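You operate a simulated robot arm through the tools that you are given. There is no shell and no other tool. Be economical: measure what you need, move in short steps, check, and stop when the job is done.

You run a simulated two-armed robot. Do the job below in one go: nothing can be reset, and whatever is moved stays where it is left.

JOB
Fold up both ends of the tray carton, then stand the orange and pink bags in it. Set down upright: what you pick out.

It is judged by the outcome, as a careful person would: the job done as asked, and still so three seconds after it is handed in. It fails if anything else is knocked over, pushed out of place, dropped, spilled or broken. Flat cloth is picked up by pressing the open fingertips on it (5 to 10 N) and closing them slowly along it; thin cloth reads only 2 to 8 mm in the jaws.

ROBOT AND FRAMES
Two 7-joint arms with two-finger parallel grippers on one trunk, hanging from a carriage that runs on a rail from [-0.027, -0.031] to [1.407, 1.612] (x, y) and turns from -6.004 to 6.004 rad about z. Base frame: it is fixed where the carriage stands at the start and does not move with it; the origin is on the floor, on the carriage's upright axis, x ahead of it, y to its left, z up. Units: m, rad, N and s.
The left shoulder is at the start at [0.04, 0.161, 1.213], the right one opposite. With the tool pointing down near the work surface each hand reaches from about 0.2 to 0.76 m from the robot's upright axis, wherever it stands, measured 20 degrees to its own side. Places, roughly: blue bag, orange bag, pink bag [2, 1.25, 0.75]; inside of the tray carton [1.5, 0.7, 0.8]; left end of the tray carton [1.7, 0.8, 0.8]; right end of the tray carton [1.4, 0.5, 0.8]. Payload 4.4 kg a hand.
Tool frame (each hand has its own): the origin (TCP) lies between the finger pads and is the grasp point; the fingertips stand 0.023 m ahead of it; z points along the fingers, y is the line along which they close. The gripper opens to 0.094 m. The fingers are 0.038 m wide and 0.01 m thick; the gripper's body (0.054 by 0.096 m) begins 0.039 m behind the TCP.
Orientation is that of the tool frame in the base frame, as a unit quaternion [x, y, z, w]. With the fingers straight down and closing along the base's y, the tool's x points along the base's -x, its y along +y and its z along -z.

CONTROLS
- The arms move only by the tool nudge_tool. It takes "left_series", "right_series" or both (then of equal length, played together; a hand with none holds still); each is a list of rows, each an object of numbers (a shift or turn left out is 0, a gripper value left out holds the last): "x", "y", "z": the shift along the tool's x, y, z in m; "rx", "ry", "rz": the turn, a rotation vector about the tool's x, y, z in rad; "jaw": the finger opening in m, from 0 to 0.094. In form: [{"x": .., "y": .., "z": .., "rx": .., "ry": .., "rz": .., "jaw": ..}, ...]. A call has 1 to 8 rows; each row is the pose to reach, as a shift and turn from the pose commanded when the call began, along the tool's axes at that moment. A row lasts 0.2 s, in which the tool goes at most 0.05 m and 0.15 rad; a call with a longer step from one row to the next is refused whole, and so is a gripper value outside its range. Where a pose cannot be reached the arm comes as near as it can. A force on the tool above 40 N (or 10 N above the force at the start of the call, whichever is more), or a blocked arm, ends the call early, and 0.2 s more pass. The fingers move at their own pace (about 0.045 m/s each) and stop on an object; they squeeze with about 35 N. The grip force told is the motor's: it shows also when the fingers shut on nothing. Time passes only in rows, and 0.2 s behind the last, so rows that repeat a pose let the fingers close. The reply holds the time, the measured pose of the TCP, the force on the tool along the base axes, the opening and the grip force, in the units named above and with some noise, with the torque about the TCP (base axes, N m) and any sound that the robot's microphone picked up, and new pictures: "pictures" is both (left out), scene, wrist or none (wrist: the cameras of the hands that moved).
- Cameras (640 x 400 px; columns grow to the right, rows downward): "scene" is now at [0.2419, 0.0057, 1.5057]; the picture's right is [0.10, -1.00, 0.00], its down [-0.71, -0.07, -0.70] and it looks along [0.70, 0.07, -0.72] (base axes); focal length 257 px, centre (320, 200). "left" rides on the left gripper at [0.086, -0.016, -0.075] in its tool frame; the picture's right is [0.18, 0.98, 0.00], its down [-0.58, 0.11, -0.81] and it looks along [-0.79, 0.15, 0.59] (tool axes); focal length 243 px, centre (320, 200). "right" rides on the right gripper at [0.086, 0.016, -0.074] in its tool frame; the picture's right is [-0.18, 0.98, 0.00], its down [-0.58, -0.11, -0.81] and it looks along [-0.79, -0.15, 0.59] (tool axes); focal length 243 px, centre (320, 200). There is no depth. A picture from a camera that has moved, and an enlarged one, comes with that camera's place and axes in the base frame and with its lens.
- slide_trunk(by): slides the trunk up (or, below 0, down) by that many m; the arms and the scene camera ride with it, the base frame stays. It gives what a move gives, with no picture.
- roll_base(legs): drives the robot by 1 to 6 legs, each [ahead, left, turn to the left] in m, m and rad, along the robot's own axes; the way and the turn of a leg run together, so that a leg with both is an arc; at most 1.5 m and 3.142 rad a leg. The arms and the cameras ride along, it lands a little off, and it stops where it bumps. It keeps to its track: a leg is cut to what the track allows. It gives what a move gives, and a new picture of the scene camera.
- pan_tilt(pan, tilt): turns the head with the scene camera to pan (to the left, within 1.501 rad either way) and tilt (down, from -0.506 to 1.204), counted from straight ahead of the robot. It gives what a move gives, and a new picture of the scene camera.
- close_up(camera, box): a new picture of the part [left, top, right, bottom] of that camera's present view, enlarged. It takes no simulated time.
- finish_job(): hands the job in; it is judged then, once.

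Go step by step. Nothing tells you exact positions but the pictures and the camera data: compare them with the known pose of the tool, close in by small moves and look again before you grip or let go. The budget is 135 turns and 274 pictures, counting those below and the enlarged ones. Unless the task says otherwise, let go and move clear before handing in, and close with one line.

The tools are called after "Emit:" by a JSON object that holds its "name" and its "arguments". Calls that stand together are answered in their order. nudge_tool: Moves the arms, as the interface text tells. Its arguments: {"type":"object","properties":{"left_series":{"type":"array"},"right_series":{"type":"array"},"pictures":{"type":"string","enum":["both","scene","wrist","none"]}},"required":[]} The other tools are called the same way: slide_trunk (by) slides the trunk up or down; roll_base (legs) drives the base; pan_tilt (pan, tilt) turns the head that bears the scene camera; close_up (camera, box) takes an enlarged picture of a part of a camera's view; finish_job () hands the job in.

At the start:

```text
t: 0.0
left_tcp_pos: [0.5271, 0.2723, 1.0021]
left_tcp_rot: [0.0, 1.0, 0.0, 0.0]
left_force: [0.1, 0.1, 0.2]
left_wrist_torque: [0.01, -0.05, -0.02]
left_gripper_width: 0.0942
left_grasp_force: 0.2
right_tcp_pos: [0.4537, -0.2335, 0.9972]
right_tcp_rot: [0.0, 1.0, 0.0, 0.0]
right_force: [-0.2, -0.1, 0.6]
right_wrist_torque: [-0.02, 0.0, 0.02]
right_gripper_width: 0.0941
right_grasp_force: 0.1
trunk travel left (down, up): [-0.35, 0.42]
robot x, y, heading: [-0.002, -0.0009, -0.001]
head pan, tilt: [0.096, 0.798]
```

scene: 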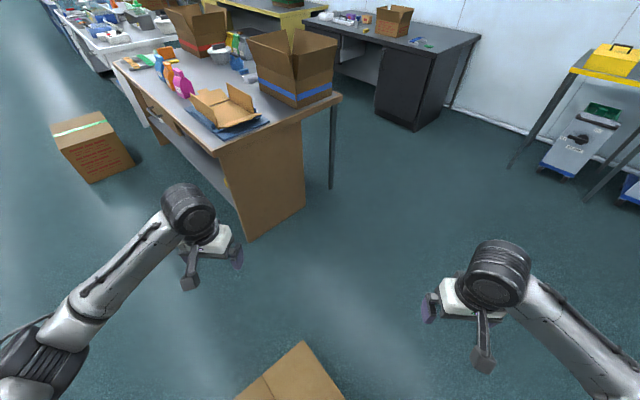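
right: 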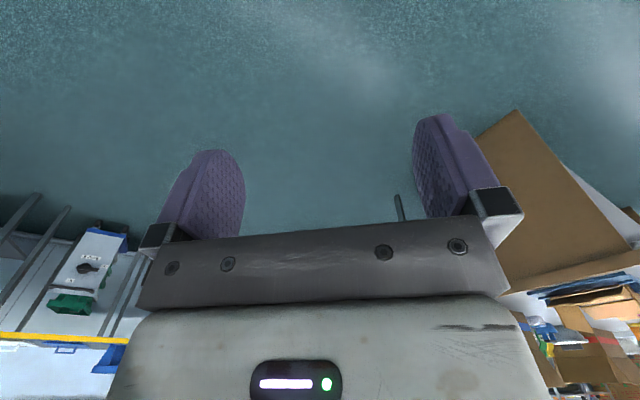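
left: 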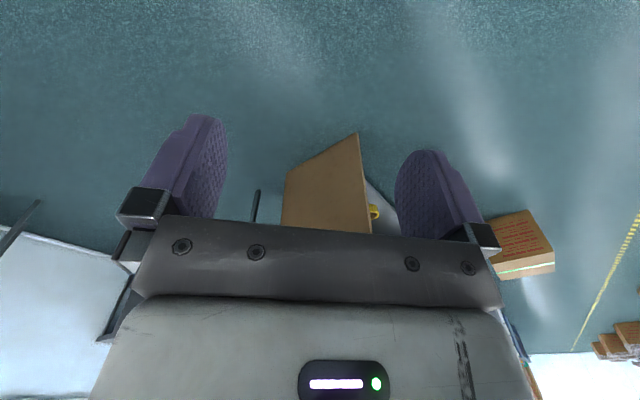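

The bench with the tray carton and the bags is ahead and to the left, and the rail runs past it. I'll look closer before I drive.

Emit:
{"name": "close_up", "arguments": {"camera": "scene", "box": [100, 0, 350, 156]}}

```text
2.56 times, centred on (225, 78) of scene
camera zoom: at [0.2419, 0.0057, 1.5057], right [0.1, -1.0, 0.0], down [-0.71, -0.07, -0.7], along [0.7, 0.07, -0.72], focal length 659 px, centre (563, 512)
```

zoom: 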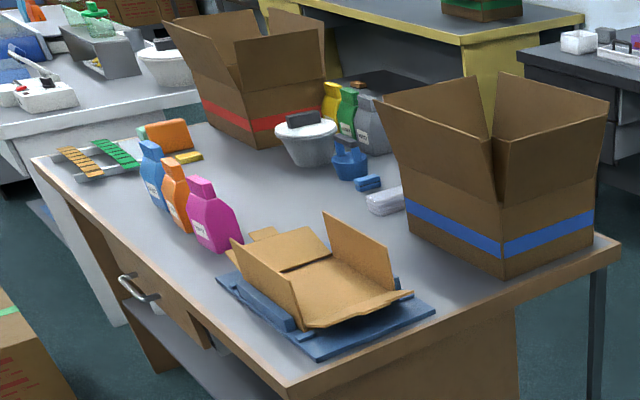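

I'll turn to face the bench square-on and move left along the rail to stand in front of the tray carton.

Emit:
{"name": "roll_base", "arguments": {"legs": [[0, 0, -0.717], [0, 1.45, 0]]}}

Emit:
{"name": "pan_tilt", "arguments": {"pan": 0.0, "tilt": 1.0}}

```text
t: 9.1
left_tcp_pos: [1.5239, 0.9491, 1.0035]
left_tcp_rot: [0.347, 0.938, 0.0, -0.001]
left_force: [-0.5, 0.0, 0.6]
left_wrist_torque: [-0.01, 0.0, -0.01]
left_gripper_width: 0.0939
left_grasp_force: 0.2
right_tcp_pos: [1.1391, 0.6117, 0.9969]
right_tcp_rot: [0.347, 0.938, 0.0, 0.0]
right_force: [0.1, 0.3, -0.2]
right_wrist_torque: [-0.03, 0.0, -0.01]
right_gripper_width: 0.094
right_grasp_force: 0.1
trunk travel left (down, up): [-0.35, 0.42]
robot x, y, heading: [0.9461, 1.0854, -0.71]
head pan, tilt: [0.096, 0.798]
camera scene: at [1.1358, 0.9324, 1.5057], right [-0.58, -0.82, 0.0], down [-0.58, 0.41, -0.7], along [0.57, -0.4, -0.72], focal length 257 px, centre (320, 200)
```

scene: 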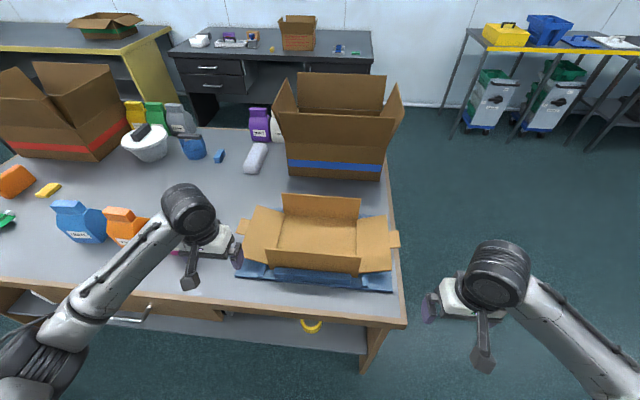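

```text
t: 9.8
left_tcp_pos: [1.5247, 0.9492, 1.0031]
left_tcp_rot: [0.347, 0.938, 0.001, 0.0]
left_force: [0.9, -0.4, -0.4]
left_wrist_torque: [-0.02, 0.01, -0.03]
left_gripper_width: 0.0943
left_grasp_force: 0.1
right_tcp_pos: [1.1391, 0.6119, 0.9978]
right_tcp_rot: [0.348, 0.938, 0.0, 0.0]
right_force: [-0.5, 1.2, -1.6]
right_wrist_torque: [-0.02, 0.01, 0.01]
right_gripper_width: 0.0939
right_grasp_force: 0.1
trunk travel left (down, up): [-0.35, 0.42]
robot x, y, heading: [0.9522, 1.0885, -0.708]
head pan, tilt: [0.0, 1.0]
camera scene: at [1.1226, 0.9334, 1.4904], right [-0.65, -0.76, 0.0], down [-0.64, 0.55, -0.54], along [0.41, -0.35, -0.84], focal length 257 px, centre (320, 200)
```

scene: 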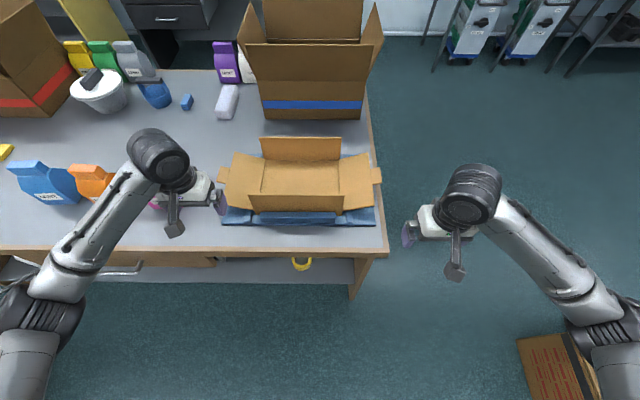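

I'm square to the bench now. I'll zoom in on the tray and then work out its geometry.

Emit:
{"name": "close_up", "arguments": {"camera": "scene", "box": [200, 120, 400, 245]}}

Emit:
{"name": "close_up", "arguments": {"camera": "right", "box": [0, 0, 640, 400]}}

Emit:
{"name": "close_up", "arguments": {"camera": "left", "box": [0, 0, 640, 400]}}

```text
3.20 times, centred on (300, 182) of scene
camera zoom: at [1.1226, 0.9334, 1.4904], right [-0.65, -0.76, 0.0], down [-0.64, 0.55, -0.54], along [0.41, -0.35, -0.84], focal length 823 px, centre (384, 256)
```

zoom: 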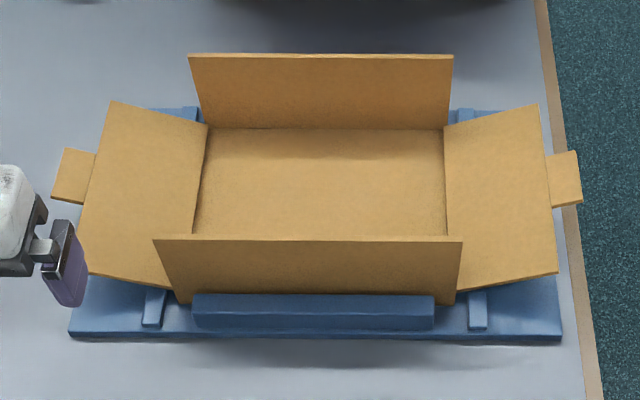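

```text
1.00 times, centred on (320, 200) of right (not enlarged: the box is as wide or as high as the picture)
camera zoom: at [1.0842, 0.681, 1.0716], right [0.78, 0.63, 0.0], down [0.37, -0.46, 0.81], along [0.51, -0.63, -0.59], focal length 243 px, centre (320, 200)
```

zoom: 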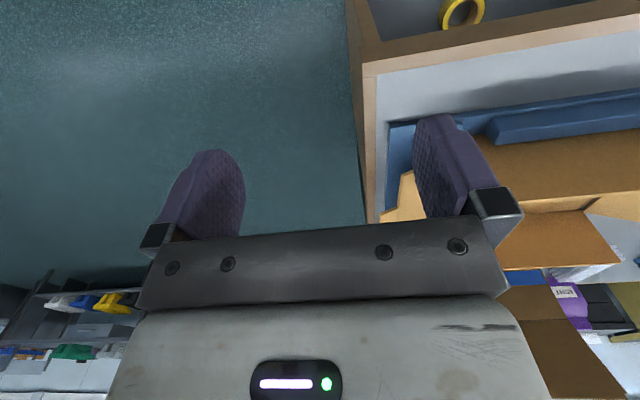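

```text
1.00 times, centred on (320, 200) of left (not enlarged: the box is as wide or as high as the picture)
camera zoom: at [1.4472, 0.9923, 1.0775], right [0.5, 0.87, 0.0], down [0.51, -0.3, 0.81], along [0.7, -0.4, -0.59], focal length 243 px, centre (320, 200)
```

zoom: 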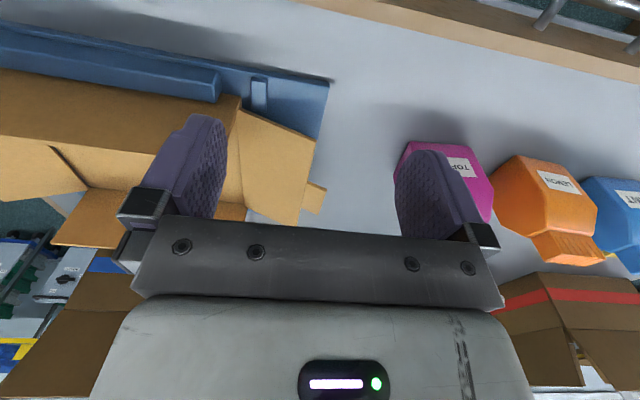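

The tray's front and back walls stand at about 0.634 m and 0.87 m ahead of me. The end flaps slope up by about 28°, with tabs at their outer edges. I'll lower the trunk slightly for reach, shift right a little, and fold the right end with the right hand first.

Emit:
{"name": "slide_trunk", "arguments": {"by": -0.1}}

Emit:
{"name": "roll_base", "arguments": {"legs": [[0, -0.12, 0]]}}

```text
t: 11.2
left_tcp_pos: [1.5249, 0.948, 0.9023]
left_tcp_rot: [0.346, 0.938, 0.0, 0.0]
left_force: [-0.4, -0.2, -0.1]
left_wrist_torque: [0.03, -0.03, 0.02]
left_gripper_width: 0.0939
left_grasp_force: 0.1
right_tcp_pos: [1.1387, 0.611, 0.898]
right_tcp_rot: [0.347, 0.938, 0.0, 0.0]
right_force: [-0.2, 0.3, -1.0]
right_wrist_torque: [0.01, 0.0, -0.01]
right_gripper_width: 0.0941
right_grasp_force: 0.0
trunk travel left (down, up): [-0.25, 0.52]
robot x, y, heading: [0.947, 1.0855, -0.709]
head pan, tilt: [0.0, 1.0]
```

```text
t: 12.4
left_tcp_pos: [1.4474, 0.8619, 0.9039]
left_tcp_rot: [0.346, 0.938, 0.0, 0.0]
left_force: [0.9, 0.5, 0.6]
left_wrist_torque: [-0.02, -0.01, -0.01]
left_gripper_width: 0.094
left_grasp_force: 0.1
right_tcp_pos: [1.0617, 0.5239, 0.8971]
right_tcp_rot: [0.346, 0.938, -0.001, 0.0]
right_force: [0.5, -0.8, 0.0]
right_wrist_torque: [0.02, 0.01, 0.02]
right_gripper_width: 0.0942
right_grasp_force: 0.1
trunk travel left (down, up): [-0.25, 0.52]
robot x, y, heading: [0.8697, 0.9974, -0.704]
head pan, tilt: [0.0, 1.0]
camera scene: at [1.0459, 0.8456, 1.3904], right [-0.65, -0.76, 0.0], down [-0.64, 0.55, -0.54], along [0.41, -0.35, -0.84], focal length 257 px, centre (320, 200)
```

scene: 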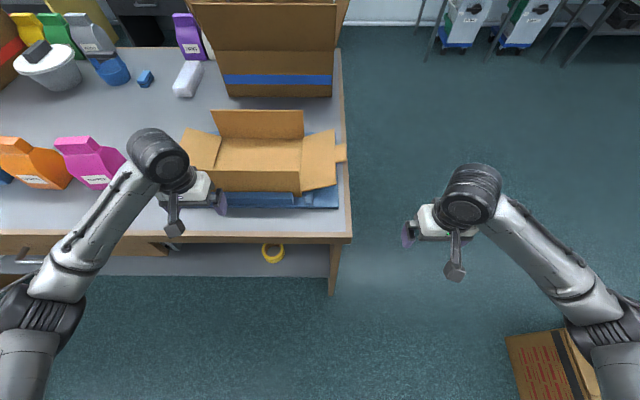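

The flap's hinge is at about l=-0.065, z=0.78. Its outer edge is at about l=-0.17, z=0.825. I'm bringing the right hand alongside with the jaws closed and the tool tilted 0.6 rad inward.

Emit:
{"name": "nudge_tool", "arguments": {"right_series": [{"x": -0.045, "y": 0.01, "rx": -0.1, "jaw": 0}, {"x": -0.09, "y": 0.02, "rx": -0.2}, {"x": -0.135, "y": 0.03, "rx": -0.3}, {"x": -0.18, "y": 0.04, "z": 0.01, "rx": -0.4}, {"x": -0.225, "y": 0.05, "z": 0.03, "rx": -0.5}, {"x": -0.27, "y": 0.055, "z": 0.05, "rx": -0.6}, {"x": -0.28, "y": 0.06, "z": 0.06, "rx": -0.6}]}}

```text
refused: row 5 steps farther than a row can; nothing moved
```

The step was slightly too long, so I'm shortening it.

Emit:
{"name": "nudge_tool", "arguments": {"right_series": [{"x": -0.045, "y": 0.01, "rx": -0.1, "jaw": 0}, {"x": -0.09, "y": 0.02, "rx": -0.2}, {"x": -0.135, "y": 0.03, "rx": -0.3}, {"x": -0.18, "y": 0.04, "z": 0.01, "rx": -0.4}, {"x": -0.22, "y": 0.05, "z": 0.03, "rx": -0.5}, {"x": -0.26, "y": 0.055, "z": 0.05, "rx": -0.6}, {"x": -0.28, "y": 0.06, "z": 0.06, "rx": -0.6}]}}

```text
t: 14.0
left_tcp_pos: [1.4483, 0.8618, 0.904]
left_tcp_rot: [0.346, 0.938, 0.0, 0.0]
left_force: [0.3, 0.4, 0.4]
left_wrist_torque: [0.02, 0.05, 0.0]
left_gripper_width: 0.0941
left_grasp_force: 0.0
right_tcp_pos: [1.3086, 0.3911, 0.8388]
right_tcp_rot: [0.329, 0.897, 0.277, 0.103]
right_force: [-0.4, 0.9, 0.0]
right_wrist_torque: [0.02, -0.01, -0.01]
right_gripper_width: 0.0
right_grasp_force: 35.0
right hand out of reach, approached as far as the arm can: row 7
trunk travel left (down, up): [-0.25, 0.52]
robot x, y, heading: [0.8711, 0.9975, -0.706]
head pan, tilt: [0.0, 1.0]
camera scene: at [1.046, 0.8456, 1.3903], right [-0.65, -0.76, 0.0], down [-0.64, 0.55, -0.54], along [0.41, -0.35, -0.84], focal length 257 px, centre (320, 200)
camera right: at [1.2242, 0.4268, 0.909], right [0.66, 0.5, 0.56], down [0.09, -0.79, 0.61], along [0.74, -0.35, -0.57], focal length 243 px, centre (320, 200)
```

scene: 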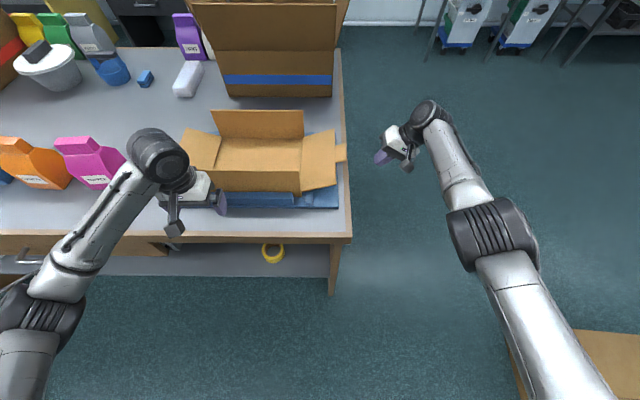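
right: 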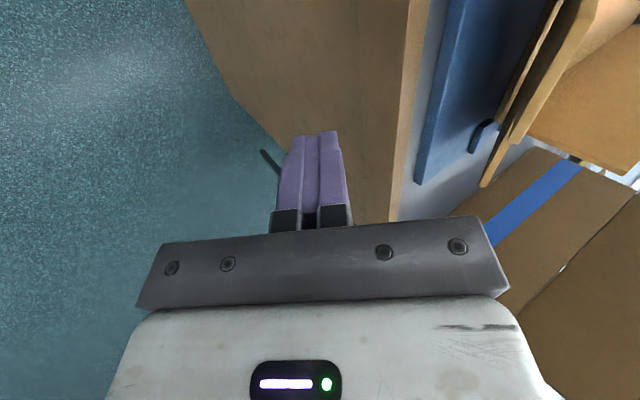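

The right hand is beside the flap, at the edge of its reach. I'll move inward and slightly down so the fingertips go under the flap's outer edge.

Emit:
{"name": "nudge_tool", "arguments": {"right_series": [{"y": 0.018, "z": 0.027}, {"y": 0.0354, "z": 0.0545}, {"y": 0.0454, "z": 0.0625}]}}

Emit:
{"name": "close_up", "arguments": {"camera": "scene", "box": [240, 100, 440, 225]}}

```text
t: 14.8
left_tcp_pos: [1.4481, 0.8605, 0.9034]
left_tcp_rot: [0.345, 0.938, 0.0, 0.0]
left_force: [-0.7, 0.0, -0.2]
left_wrist_torque: [0.03, 0.03, -0.01]
left_gripper_width: 0.0939
left_grasp_force: 0.1
right_tcp_pos: [1.351, 0.452, 0.8126]
right_tcp_rot: [0.33, 0.897, 0.277, 0.103]
right_force: [-0.2, 0.2, 0.2]
right_wrist_torque: [-0.02, 0.0, -0.02]
right_gripper_width: 0.0001
right_grasp_force: 35.0
right hand out of reach, approached as far as the arm can: row 2, 3
trunk travel left (down, up): [-0.25, 0.52]
robot x, y, heading: [0.8707, 0.9962, -0.711]
head pan, tilt: [0.0, 1.0]
camera scene: at [1.0461, 0.8452, 1.3905], right [-0.65, -0.76, 0.0], down [-0.64, 0.55, -0.54], along [0.41, -0.35, -0.84], focal length 257 px, centre (320, 200)
camera right: at [1.2668, 0.4865, 0.883], right [0.67, 0.5, 0.56], down [0.09, -0.79, 0.6], along [0.74, -0.35, -0.57], focal length 243 px, centre (320, 200)
```

scene: 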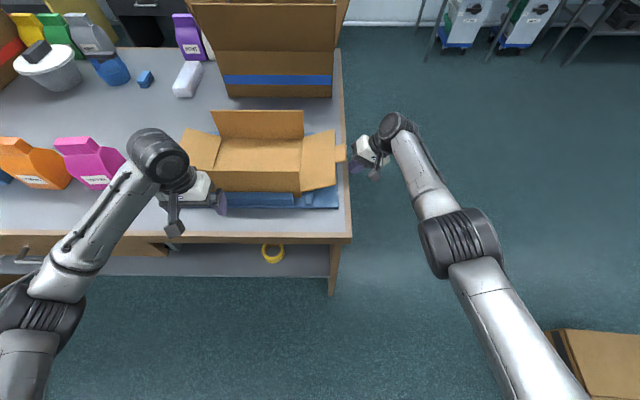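
right: 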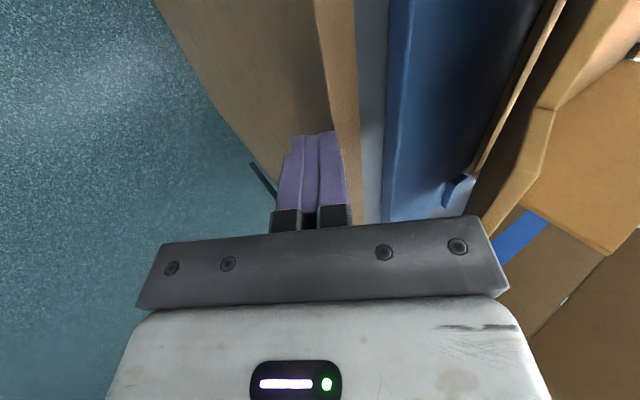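

```text
3.20 times, centred on (340, 162) of scene
camera zoom: at [1.0461, 0.8452, 1.3905], right [-0.65, -0.76, 0.0], down [-0.64, 0.55, -0.54], along [0.41, -0.35, -0.84], focal length 823 px, centre (256, 320)
```

zoom: 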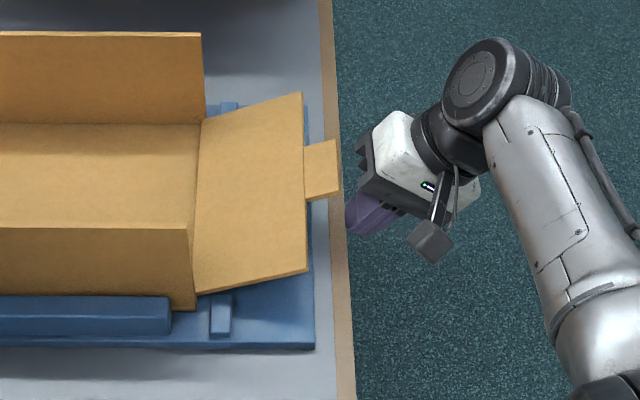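

The fingertips are just outside the flap, slightly in front of the tab. I'm easing inward under the edge.

Emit:
{"name": "nudge_tool", "arguments": {"right_series": [{"y": 0.017, "z": 0.015}, {"y": 0.0343, "z": 0.0295}, {"y": 0.0426, "z": 0.0352}]}}

Emit:
{"name": "close_up", "arguments": {"camera": "scene", "box": [240, 100, 440, 225]}}

```text
t: 15.2
left_tcp_pos: [1.444, 0.8573, 0.9026]
left_tcp_rot: [0.348, 0.937, 0.0, 0.0]
left_force: [0.2, 0.7, 0.4]
left_wrist_torque: [-0.05, 0.03, 0.0]
left_gripper_width: 0.0937
left_grasp_force: 0.1
right_tcp_pos: [1.3531, 0.452, 0.8123]
right_tcp_rot: [0.339, 0.896, 0.268, 0.102]
right_force: [-23.8, -16.4, 16.2]
right_wrist_torque: [0.23, 0.42, 0.53]
right_gripper_width: 0.0001
right_grasp_force: 35.2
right hand out of reach, approached as far as the arm can: row 2
trunk travel left (down, up): [-0.25, 0.52]
robot x, y, heading: [0.8684, 0.9967, -0.715]
head pan, tilt: [0.0, 1.0]
stopped in row 2 (right hand): the force on the tool passed its limit at 48 N (the readings are from after the stop); the commanded pose is now the measured one
camera scene: at [1.0429, 0.8431, 1.3905], right [-0.65, -0.76, 0.0], down [-0.64, 0.55, -0.54], along [0.41, -0.35, -0.84], focal length 257 px, centre (320, 200)
camera right: at [1.2696, 0.489, 0.8837], right [0.68, 0.49, 0.54], down [0.08, -0.78, 0.61], along [0.73, -0.37, -0.57], focal length 243 px, centre (320, 200)
```

scene: 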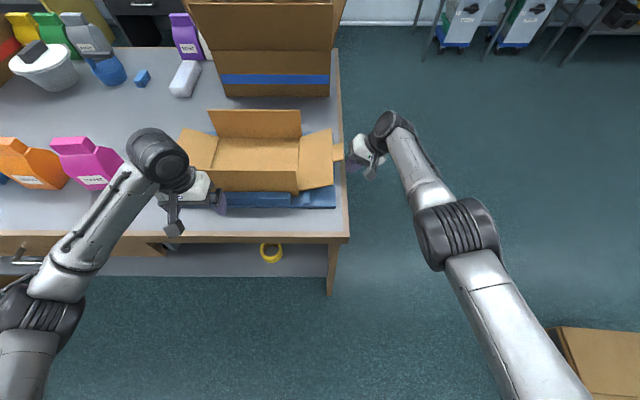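
right: 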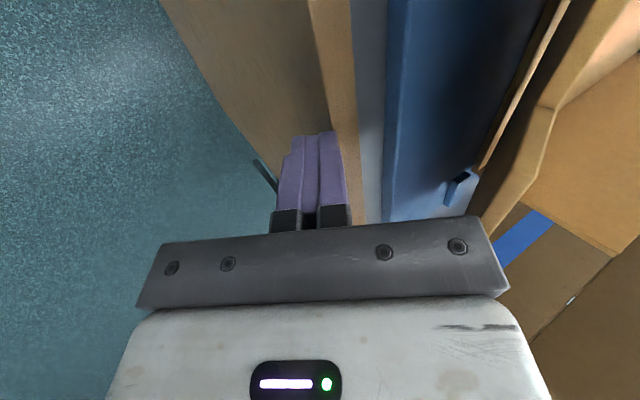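

```text
3.20 times, centred on (340, 162) of scene
camera zoom: at [1.0429, 0.8431, 1.3905], right [-0.65, -0.76, 0.0], down [-0.64, 0.55, -0.54], along [0.41, -0.35, -0.84], focal length 823 px, centre (256, 320)
```

zoom: 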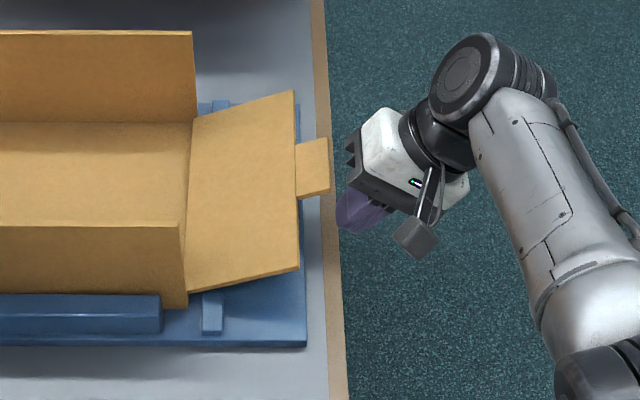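

The fingertips met the edge of the bench slab, so the bench top is higher than I took it to be, at about 0.80–0.82 m. I'll back off, raise the hand, straighten it, and probe the bench height by touch on the clear strip in front of the tray.

Emit:
{"name": "nudge_tool", "arguments": {"right_series": [{"y": -0.025, "z": -0.017}, {"y": -0.01, "z": -0.045}, {"y": 0.015, "z": -0.08, "rx": 0.1}, {"y": 0.031, "z": -0.11, "rx": 0.2}, {"x": 0.03, "y": 0.031, "z": -0.11, "rx": 0.3}, {"x": 0.07, "y": 0.031, "z": -0.11, "rx": 0.4}, {"x": 0.11, "y": 0.031, "z": -0.11, "rx": 0.5}, {"x": 0.15, "y": 0.031, "z": -0.11, "rx": 0.6}], "pictures": "scene"}}

```text
t: 17.0
left_tcp_pos: [1.4457, 0.8588, 0.9019]
left_tcp_rot: [0.347, 0.938, 0.0, 0.0]
left_force: [0.5, 0.1, -0.5]
left_wrist_torque: [-0.02, -0.02, 0.01]
left_gripper_width: 0.0942
left_grasp_force: 0.1
right_tcp_pos: [1.2193, 0.5315, 0.9194]
right_tcp_rot: [0.351, 0.936, -0.004, -0.002]
right_force: [-0.6, 0.1, 0.2]
right_wrist_torque: [-0.01, -0.02, -0.01]
right_gripper_width: 0.0002
right_grasp_force: 35.1
trunk travel left (down, up): [-0.25, 0.52]
robot x, y, heading: [0.8667, 0.9972, -0.707]
head pan, tilt: [0.0, 1.0]
camera scene: at [1.0447, 0.8447, 1.3902], right [-0.65, -0.76, 0.0], down [-0.64, 0.55, -0.54], along [0.41, -0.35, -0.84], focal length 257 px, centre (320, 200)
```

scene: 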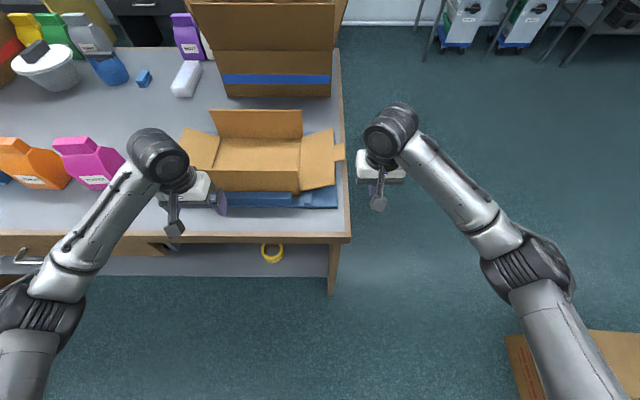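

Emit:
{"name": "nudge_tool", "arguments": {"right_series": [{"x": 0.01, "y": 0.045}, {"x": 0.02, "y": 0.09}, {"x": 0.03, "y": 0.13}, {"x": 0.03, "y": 0.13, "z": 0.04}, {"x": 0.03, "y": 0.13, "z": 0.06}]}}

```text
t: 18.2
left_tcp_pos: [1.447, 0.8584, 0.9041]
left_tcp_rot: [0.348, 0.938, 0.0, 0.0]
left_force: [1.0, 0.2, 0.1]
left_wrist_torque: [-0.02, 0.02, 0.03]
left_gripper_width: 0.0938
left_grasp_force: 0.0
right_tcp_pos: [1.285, 0.6472, 0.859]
right_tcp_rot: [0.351, 0.936, -0.004, 0.0]
right_force: [-0.2, -0.1, 0.0]
right_wrist_torque: [-0.01, 0.03, -0.02]
right_gripper_width: 0.0001
right_grasp_force: 35.0
trunk travel left (down, up): [-0.25, 0.52]
robot x, y, heading: [0.8713, 0.9994, -0.71]
head pan, tilt: [0.0, 1.0]
camera scene: at [1.0453, 0.8446, 1.3904], right [-0.65, -0.76, 0.0], down [-0.64, 0.55, -0.54], along [0.41, -0.35, -0.84], focal length 257 px, centre (320, 200)
camera right: at [1.2321, 0.7183, 0.9332], right [0.79, 0.62, -0.01], down [0.37, -0.46, 0.81], along [0.5, -0.64, -0.59], focal length 243 px, centre (320, 200)
```

scene: 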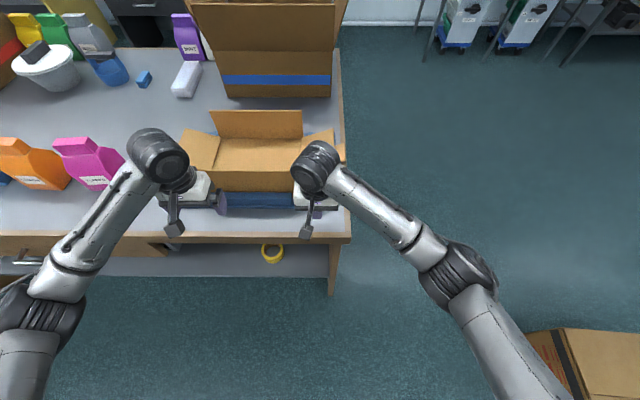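
right: 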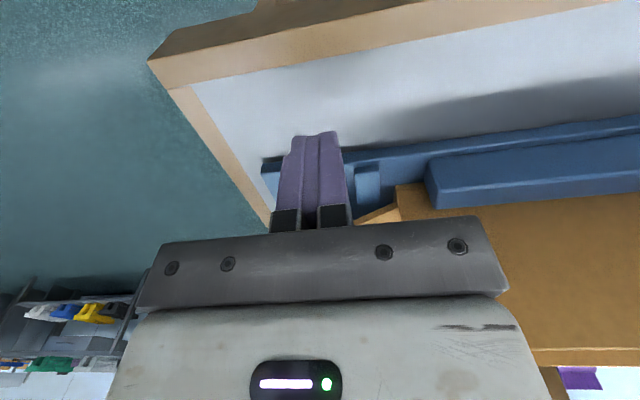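

Emit:
{"name": "nudge_tool", "arguments": {"right_series": [{"z": 0.01}, {"z": 0.018}, {"z": 0.026}, {"z": 0.034}, {"z": 0.042}, {"z": 0.05}, {"z": 0.058}, {"z": 0.066}], "pictures": "none"}}

```text
t: 19.5
left_tcp_pos: [1.4465, 0.8572, 0.9027]
left_tcp_rot: [0.348, 0.938, 0.001, 0.0]
left_force: [0.4, 1.3, -0.7]
left_wrist_torque: [0.0, 0.01, 0.04]
left_gripper_width: 0.094
left_grasp_force: 0.0
right_tcp_pos: [1.2855, 0.648, 0.8226]
right_tcp_rot: [0.35, 0.937, -0.003, 0.003]
right_force: [-8.9, 0.9, 9.9]
right_wrist_torque: [0.17, 0.32, 0.08]
right_gripper_width: 0.0
right_grasp_force: 35.0
trunk travel left (down, up): [-0.25, 0.52]
robot x, y, heading: [0.8722, 0.9952, -0.713]
head pan, tilt: [0.0, 1.0]
stopped in row 6 (right hand): the force on the tool passed its limit at 52 N (the readings are from after the stop); the commanded pose is now the measured one
```

The bench top is at z≈0.80. Recomputed, the tray floor is at about 0.82. The right hinge is at l=-0.07 and the flap's outer edge is at (l=-0.165, z=0.866). I'm repositioning the right hand outside the flap at a≈0.66, clear of the tab.

Emit:
{"name": "nudge_tool", "arguments": {"right_series": [{"z": -0.04}, {"z": -0.08}, {"y": -0.045, "z": -0.08, "rx": -0.12}, {"y": -0.09, "z": -0.08, "rx": -0.24}, {"y": -0.135, "z": -0.08, "x": -0.02, "rx": -0.36}, {"y": -0.145, "z": -0.08, "x": -0.06, "rx": -0.48}, {"y": -0.145, "z": -0.06, "x": -0.1, "rx": -0.6}, {"y": -0.145, "z": -0.045, "x": -0.12, "rx": -0.6}]}}

```text
t: 21.3
left_tcp_pos: [1.447, 0.8582, 0.9025]
left_tcp_rot: [0.348, 0.938, -0.001, 0.001]
left_force: [-0.3, 0.4, 1.0]
left_wrist_torque: [-0.03, 0.01, -0.01]
left_gripper_width: 0.0939
left_grasp_force: 0.1
right_tcp_pos: [1.2832, 0.4611, 0.8697]
right_tcp_rot: [0.333, 0.896, 0.274, 0.107]
right_force: [0.0, -0.1, -0.3]
right_wrist_torque: [0.0, -0.02, -0.01]
right_gripper_width: 0.0
right_grasp_force: 35.3
trunk travel left (down, up): [-0.25, 0.52]
robot x, y, heading: [0.8678, 0.9947, -0.708]
head pan, tilt: [0.0, 1.0]
camera scene: at [1.0452, 0.8443, 1.3905], right [-0.65, -0.76, 0.0], down [-0.64, 0.55, -0.54], along [0.41, -0.35, -0.84], focal length 257 px, centre (320, 200)
camera right: at [1.1992, 0.4969, 0.9394], right [0.67, 0.5, 0.56], down [0.08, -0.79, 0.61], along [0.74, -0.36, -0.57], focal length 243 px, centre (320, 200)
```

scene: 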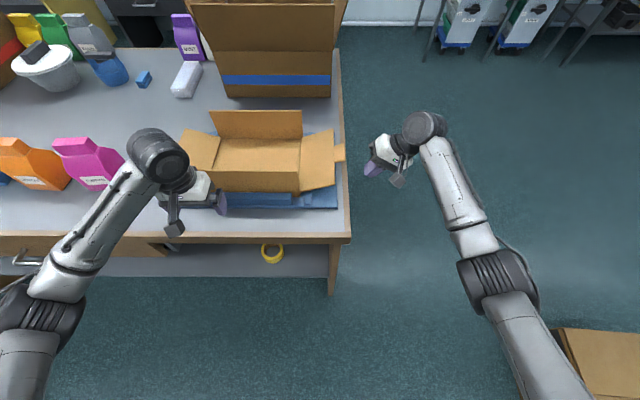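
right: 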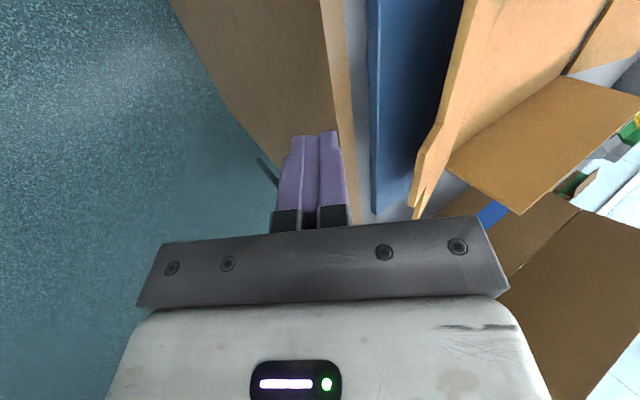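

Emit:
{"name": "nudge_tool", "arguments": {"right_series": [{"y": 0.026, "z": 0.029}, {"y": 0.045, "z": 0.049}, {"y": 0.0525, "z": 0.0578}]}}

Emit:
{"name": "close_up", "arguments": {"camera": "scene", "box": [240, 100, 440, 225]}}

```text
t: 22.1
left_tcp_pos: [1.4457, 0.8594, 0.9031]
left_tcp_rot: [0.347, 0.938, 0.0, 0.0]
left_force: [-0.2, 0.5, -0.3]
left_wrist_torque: [-0.01, 0.02, 0.0]
left_gripper_width: 0.0939
left_grasp_force: 0.1
right_tcp_pos: [1.3327, 0.5193, 0.8479]
right_tcp_rot: [0.334, 0.895, 0.274, 0.107]
right_force: [0.3, -0.4, -0.3]
right_wrist_torque: [0.0, -0.02, 0.0]
right_gripper_width: 0.0001
right_grasp_force: 34.8
trunk travel left (down, up): [-0.25, 0.52]
robot x, y, heading: [0.8675, 0.9991, -0.711]
head pan, tilt: [0.0, 1.0]
camera scene: at [1.0449, 0.8444, 1.3903], right [-0.65, -0.76, 0.0], down [-0.64, 0.55, -0.54], along [0.41, -0.35, -0.84], focal length 257 px, centre (320, 200)
camera right: at [1.2486, 0.5554, 0.9187], right [0.67, 0.5, 0.55], down [0.08, -0.79, 0.61], along [0.74, -0.36, -0.57], focal length 243 px, centre (320, 200)
```

scene: 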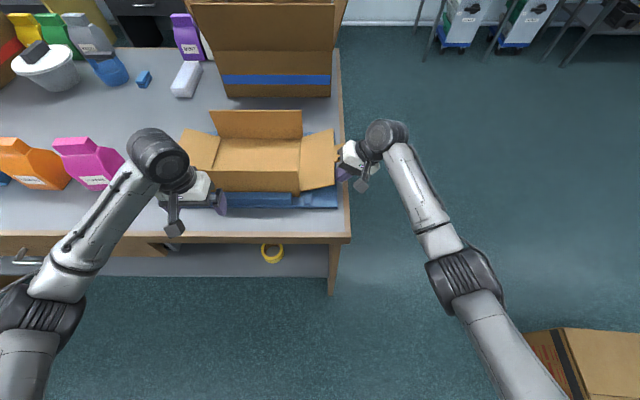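
right: 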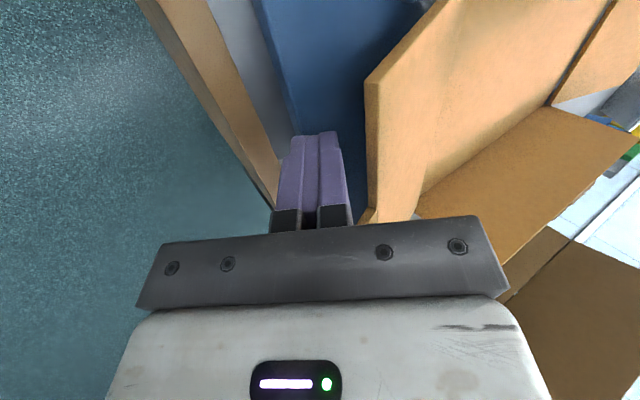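

```text
3.20 times, centred on (340, 162) of scene
camera zoom: at [1.0449, 0.8444, 1.3903], right [-0.65, -0.76, 0.0], down [-0.64, 0.55, -0.54], along [0.41, -0.35, -0.84], focal length 823 px, centre (256, 320)
```

zoom: 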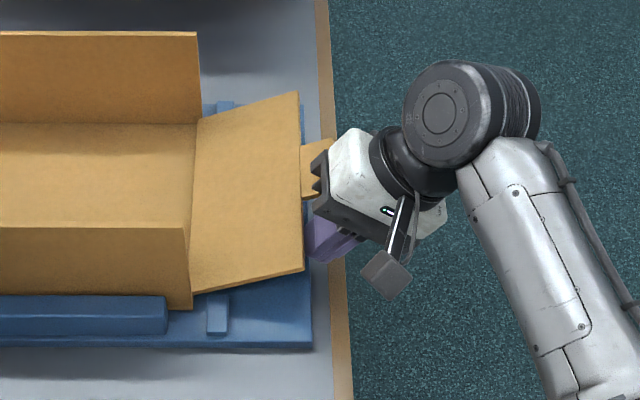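

The finger is placed just outside and under the flap edge. I'm starting the folding arc.

Emit:
{"name": "nudge_tool", "arguments": {"right_series": [{"y": 0.0152, "z": 0.0007}, {"y": 0.03, "z": -0.008, "rx": 0.07}, {"y": 0.0446, "z": -0.0155, "rx": 0.15}, {"y": 0.06, "z": -0.018, "rx": 0.22}, {"y": 0.074, "z": -0.0196, "rx": 0.3}]}}

Emit:
{"name": "close_up", "arguments": {"camera": "scene", "box": [240, 100, 440, 225]}}

```text
t: 23.3
left_tcp_pos: [1.4469, 0.8579, 0.9026]
left_tcp_rot: [0.348, 0.938, 0.001, -0.001]
left_force: [-0.5, 0.3, 0.1]
left_wrist_torque: [0.0, 0.01, 0.01]
left_gripper_width: 0.094
left_grasp_force: 0.0
right_tcp_pos: [1.3646, 0.5566, 0.9078]
right_tcp_rot: [0.346, 0.927, 0.137, 0.055]
right_force: [-0.2, 0.5, 0.0]
right_wrist_torque: [0.02, 0.0, -0.03]
right_gripper_width: 0.0
right_grasp_force: 35.1
trunk travel left (down, up): [-0.25, 0.52]
robot x, y, heading: [0.8684, 0.9987, -0.712]
head pan, tilt: [0.0, 1.0]
camera scene: at [1.0453, 0.8446, 1.3904], right [-0.65, -0.76, 0.0], down [-0.64, 0.55, -0.54], along [0.41, -0.35, -0.84], focal length 257 px, centre (320, 200)
camera right: at [1.2951, 0.6095, 0.9835], right [0.75, 0.59, 0.29], down [0.21, -0.63, 0.74], along [0.62, -0.5, -0.6], focal length 243 px, centre (320, 200)
```

scene: 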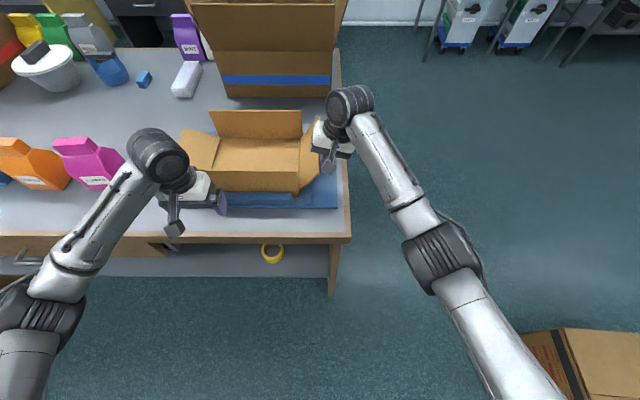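
right: 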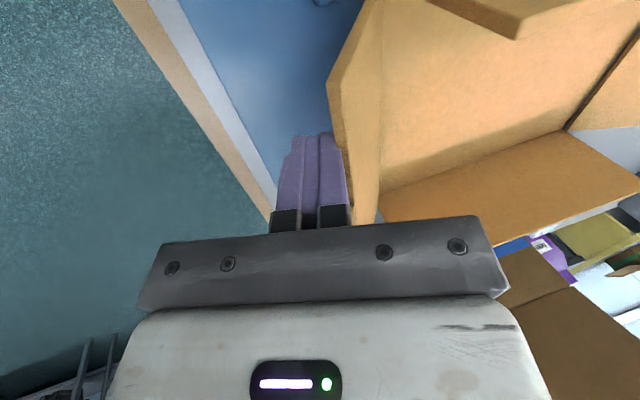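

```text
3.20 times, centred on (340, 162) of scene
camera zoom: at [1.0453, 0.8446, 1.3904], right [-0.65, -0.76, 0.0], down [-0.64, 0.55, -0.54], along [0.41, -0.35, -0.84], focal length 823 px, centre (256, 320)
```

zoom: 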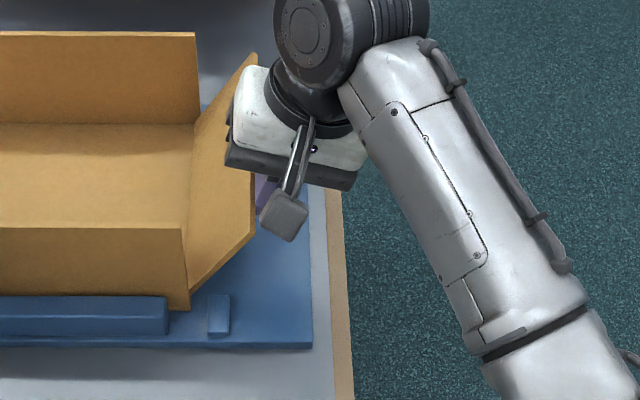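

The flap is following the finger, at about 55°. I'm continuing to vertical and slightly beyond.

Emit:
{"name": "nudge_tool", "arguments": {"right_series": [{"y": 0.014, "z": 0.0, "rx": 0.08}, {"y": 0.0284, "z": -0.0006, "rx": 0.15}, {"y": 0.042, "z": 0.006, "rx": 0.23}, {"y": 0.0547, "z": 0.0128, "rx": 0.3}, {"y": 0.062, "z": 0.018, "rx": 0.3}]}}

Emit:
{"name": "close_up", "arguments": {"camera": "scene", "box": [240, 100, 440, 225]}}

```text
t: 24.2
left_tcp_pos: [1.4477, 0.859, 0.9046]
left_tcp_rot: [0.348, 0.938, 0.001, 0.001]
left_force: [-0.1, -0.2, 0.6]
left_wrist_torque: [0.02, 0.01, -0.02]
left_gripper_width: 0.0939
left_grasp_force: 0.0
right_tcp_pos: [1.3965, 0.594, 0.9216]
right_tcp_rot: [0.346, 0.938, 0.024, 0.018]
right_force: [-2.1, 1.1, 11.0]
right_wrist_torque: [0.23, 0.07, 0.02]
right_gripper_width: 0.0
right_grasp_force: 34.7
trunk travel left (down, up): [-0.25, 0.52]
robot x, y, heading: [0.8714, 0.998, -0.713]
head pan, tilt: [0.0, 1.0]
stopped in row 4 (right hand): the force on the tool passed its limit at 46 N (the readings are from after the stop); the commanded pose is now the measured one
camera scene: at [1.0456, 0.8449, 1.3903], right [-0.65, -0.76, 0.0], down [-0.64, 0.55, -0.54], along [0.41, -0.35, -0.84], focal length 257 px, centre (320, 200)
camera right: at [1.3393, 0.6603, 0.9959], right [0.78, 0.63, 0.06], down [0.33, -0.49, 0.81], along [0.53, -0.61, -0.59], focal length 243 px, centre (320, 200)
```

scene: 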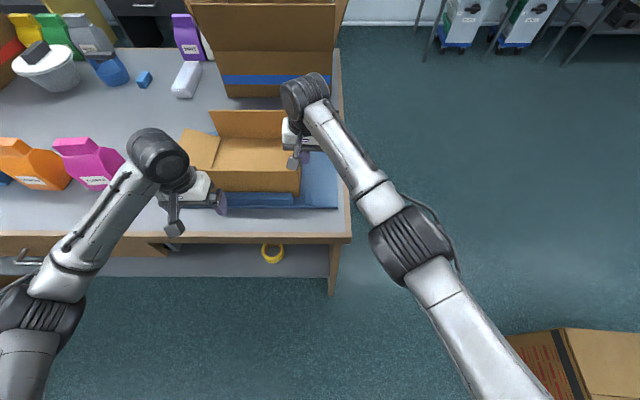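
right: 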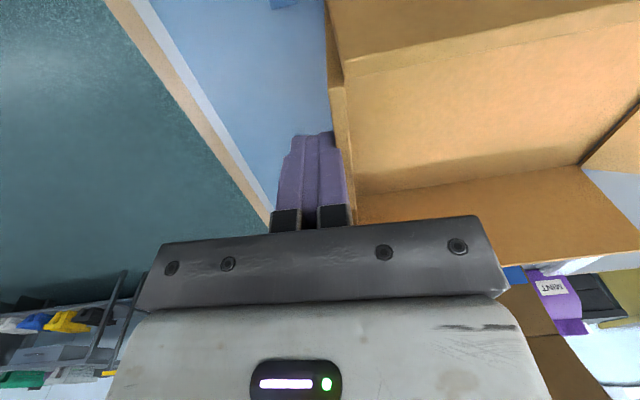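

```text
3.20 times, centred on (340, 162) of scene
camera zoom: at [1.0456, 0.8449, 1.3903], right [-0.65, -0.76, 0.0], down [-0.64, 0.55, -0.54], along [0.41, -0.35, -0.84], focal length 823 px, centre (256, 320)
```

zoom: 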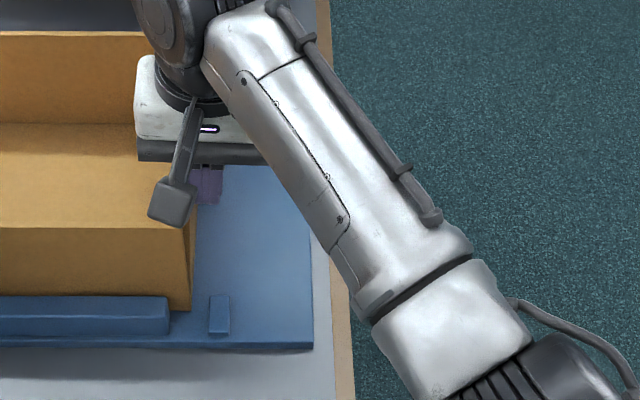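

The tab touched the underside of the gripper. I'll lift a little, then push inward to finish to vertical.

Emit:
{"name": "nudge_tool", "arguments": {"right_series": [{"z": -0.015, "y": 0.0}, {"z": -0.015, "y": 0.006, "rx": 0.05}, {"z": -0.015, "y": 0.014, "rx": 0.05}, {"z": -0.015, "y": 0.02, "rx": 0.05}, {"z": -0.015, "y": 0.02, "rx": 0.05}]}}

```text
t: 25.4
left_tcp_pos: [1.4446, 0.857, 0.9033]
left_tcp_rot: [0.348, 0.937, 0.001, 0.0]
left_force: [-0.5, -0.4, 0.5]
left_wrist_torque: [0.0, 0.02, 0.01]
left_gripper_width: 0.094
left_grasp_force: 0.0
right_tcp_pos: [1.4067, 0.6058, 0.9362]
right_tcp_rot: [0.349, 0.937, -0.001, 0.008]
right_force: [-2.2, -4.8, -0.1]
right_wrist_torque: [-0.08, 0.03, -0.13]
right_gripper_width: 0.0
right_grasp_force: 34.4
trunk travel left (down, up): [-0.25, 0.52]
robot x, y, heading: [0.8733, 0.9984, -0.715]
head pan, tilt: [0.0, 1.0]
camera scene: at [1.0444, 0.8436, 1.3904], right [-0.65, -0.76, 0.0], down [-0.64, 0.55, -0.54], along [0.41, -0.35, -0.84], focal length 257 px, centre (320, 200)
camera right: at [1.3517, 0.6756, 1.0093], right [0.78, 0.62, 0.01], down [0.36, -0.46, 0.81], along [0.51, -0.63, -0.58], focal length 243 px, centre (320, 200)
```

scene: 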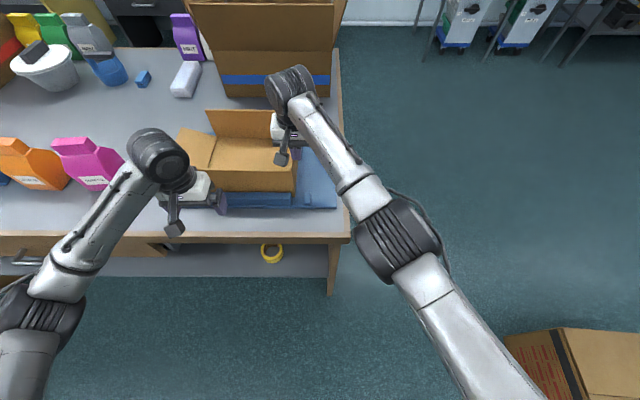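
right: 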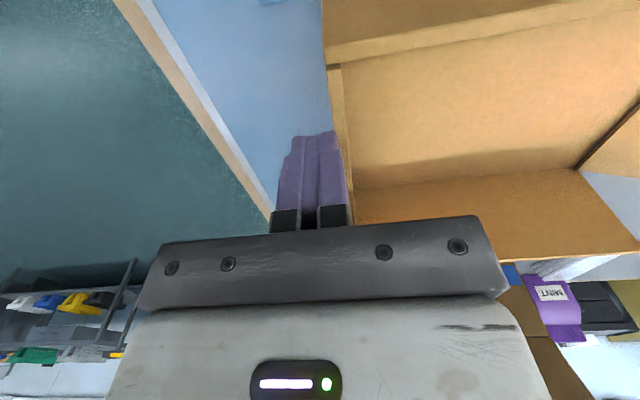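

The flap looks vertical against the wall ends. I'll back off slowly to see whether it stays up.

Emit:
{"name": "nudge_tool", "arguments": {"right_series": [{"y": -0.01}, {"y": -0.025}, {"y": -0.045}, {"y": -0.065}]}}

Emit:
{"name": "close_up", "arguments": {"camera": "scene", "box": [160, 80, 360, 205]}}

```text
t: 26.4
left_tcp_pos: [1.4454, 0.8573, 0.9035]
left_tcp_rot: [0.348, 0.937, -0.001, -0.001]
left_force: [0.0, -0.2, -0.6]
left_wrist_torque: [-0.01, -0.01, -0.02]
left_gripper_width: 0.0936
left_grasp_force: 0.0
right_tcp_pos: [1.3642, 0.5563, 0.9353]
right_tcp_rot: [0.347, 0.938, -0.001, 0.007]
right_force: [-0.5, 0.3, 0.3]
right_wrist_torque: [0.04, 0.01, 0.03]
right_gripper_width: 0.0003
right_grasp_force: 34.9
trunk travel left (down, up): [-0.25, 0.52]
robot x, y, heading: [0.8654, 0.9942, -0.712]
head pan, tilt: [0.0, 1.0]
camera scene: at [1.0445, 0.8439, 1.3904], right [-0.65, -0.76, 0.0], down [-0.64, 0.55, -0.54], along [0.41, -0.35, -0.84], focal length 257 px, centre (320, 200)
camera right: at [1.3094, 0.6258, 1.0095], right [0.78, 0.63, 0.01], down [0.36, -0.46, 0.81], along [0.51, -0.63, -0.58], focal length 243 px, centre (320, 200)
```

scene: 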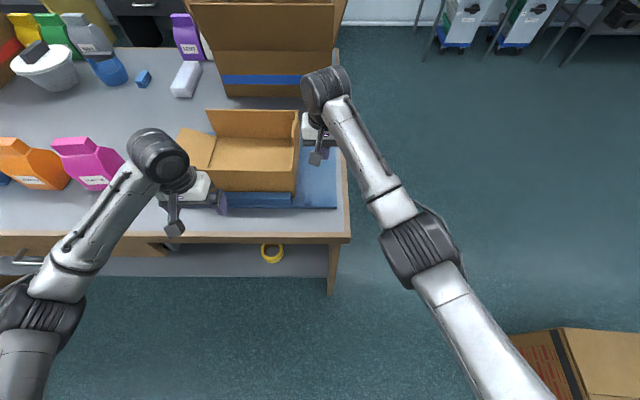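
right: 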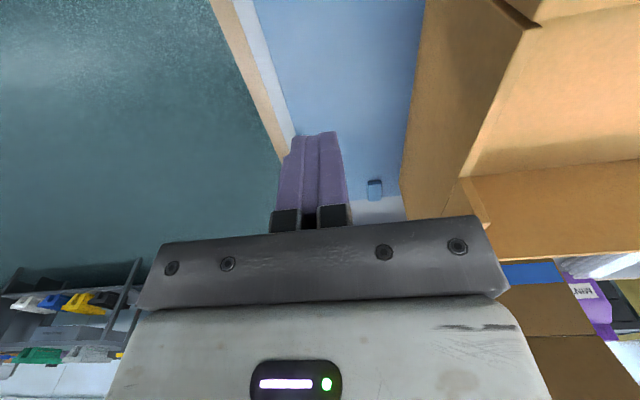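

```text
3.20 times, centred on (260, 142) of scene
camera zoom: at [1.0445, 0.8439, 1.3904], right [-0.65, -0.76, 0.0], down [-0.64, 0.55, -0.54], along [0.41, -0.35, -0.84], focal length 823 px, centre (512, 384)
```

zoom: 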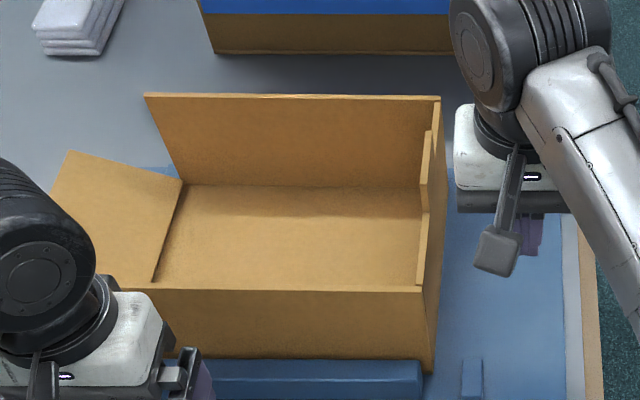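

The right end is up and holds by itself. Next I'll withdraw the right hand upward and back, raise the left hand, and move the robot left for the other end.

Emit:
{"name": "nudge_tool", "arguments": {"right_series": [{"y": -0.02, "z": -0.04}, {"y": -0.04, "z": -0.08}, {"x": 0.045, "y": -0.05, "z": -0.09}, {"x": 0.09, "y": -0.05, "z": -0.09}, {"x": 0.135, "y": -0.05, "z": -0.09}, {"x": 0.18, "y": -0.05, "z": -0.09}, {"x": 0.225, "y": -0.05, "z": -0.09}, {"x": 0.27, "y": -0.05, "z": -0.09}], "left_series": [{"z": -0.04}, {"z": -0.08}, {"z": -0.12}, {"z": -0.12, "x": 0.04}, {"z": -0.12, "x": 0.08}, {"z": -0.12, "x": 0.1}, {"z": -0.12, "x": 0.1}, {"z": -0.12, "x": 0.1}], "pictures": "none"}}

Emit:
{"name": "roll_base", "arguments": {"legs": [[0, 0.22, 0]]}}

Emit:
{"name": "close_up", "arguments": {"camera": "scene", "box": [100, 80, 420, 280]}}

```text
t: 28.2
left_tcp_pos: [1.3689, 0.9238, 1.0216]
left_tcp_rot: [0.348, 0.937, 0.0, 0.0]
left_force: [-0.9, 0.5, -0.5]
left_wrist_torque: [-0.01, 0.01, -0.05]
left_gripper_width: 0.0942
left_grasp_force: 0.2
right_tcp_pos: [1.1258, 0.6988, 1.0225]
right_tcp_rot: [0.349, 0.937, -0.001, 0.008]
right_force: [-0.2, -0.4, -0.6]
right_wrist_torque: [0.01, -0.02, -0.04]
right_gripper_width: 0.0
right_grasp_force: 35.4
trunk travel left (down, up): [-0.25, 0.52]
robot x, y, heading: [0.8714, 0.9996, -0.713]
head pan, tilt: [0.0, 1.0]
```

```text
t: 29.9
left_tcp_pos: [1.5174, 1.093, 1.0223]
left_tcp_rot: [0.346, 0.938, 0.0, 0.0]
left_force: [-0.4, 0.6, 0.2]
left_wrist_torque: [0.0, -0.02, 0.0]
left_gripper_width: 0.0938
left_grasp_force: 0.0
right_tcp_pos: [1.2751, 0.8668, 1.0232]
right_tcp_rot: [0.348, 0.938, 0.0, 0.008]
right_force: [0.4, -0.1, 0.4]
right_wrist_torque: [0.01, 0.0, 0.01]
right_gripper_width: 0.0
right_grasp_force: 34.8
trunk travel left (down, up): [-0.25, 0.52]
robot x, y, heading: [1.0166, 1.1631, -0.707]
head pan, tilt: [0.0, 1.0]
camera scene: at [1.1922, 1.0132, 1.3903], right [-0.65, -0.76, 0.0], down [-0.64, 0.55, -0.54], along [0.41, -0.35, -0.84], focal length 257 px, centre (320, 200)
```

scene: 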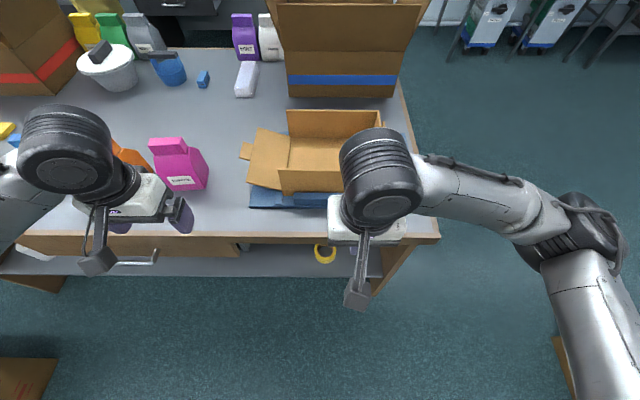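

```text
2.00 times, centred on (260, 180) of scene
camera zoom: at [1.1922, 1.0132, 1.3903], right [-0.65, -0.76, 0.0], down [-0.64, 0.55, -0.54], along [0.41, -0.35, -0.84], focal length 514 px, centre (440, 240)
```

zoom: 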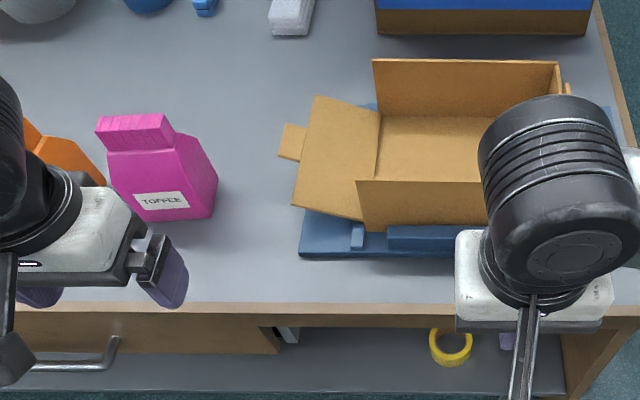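

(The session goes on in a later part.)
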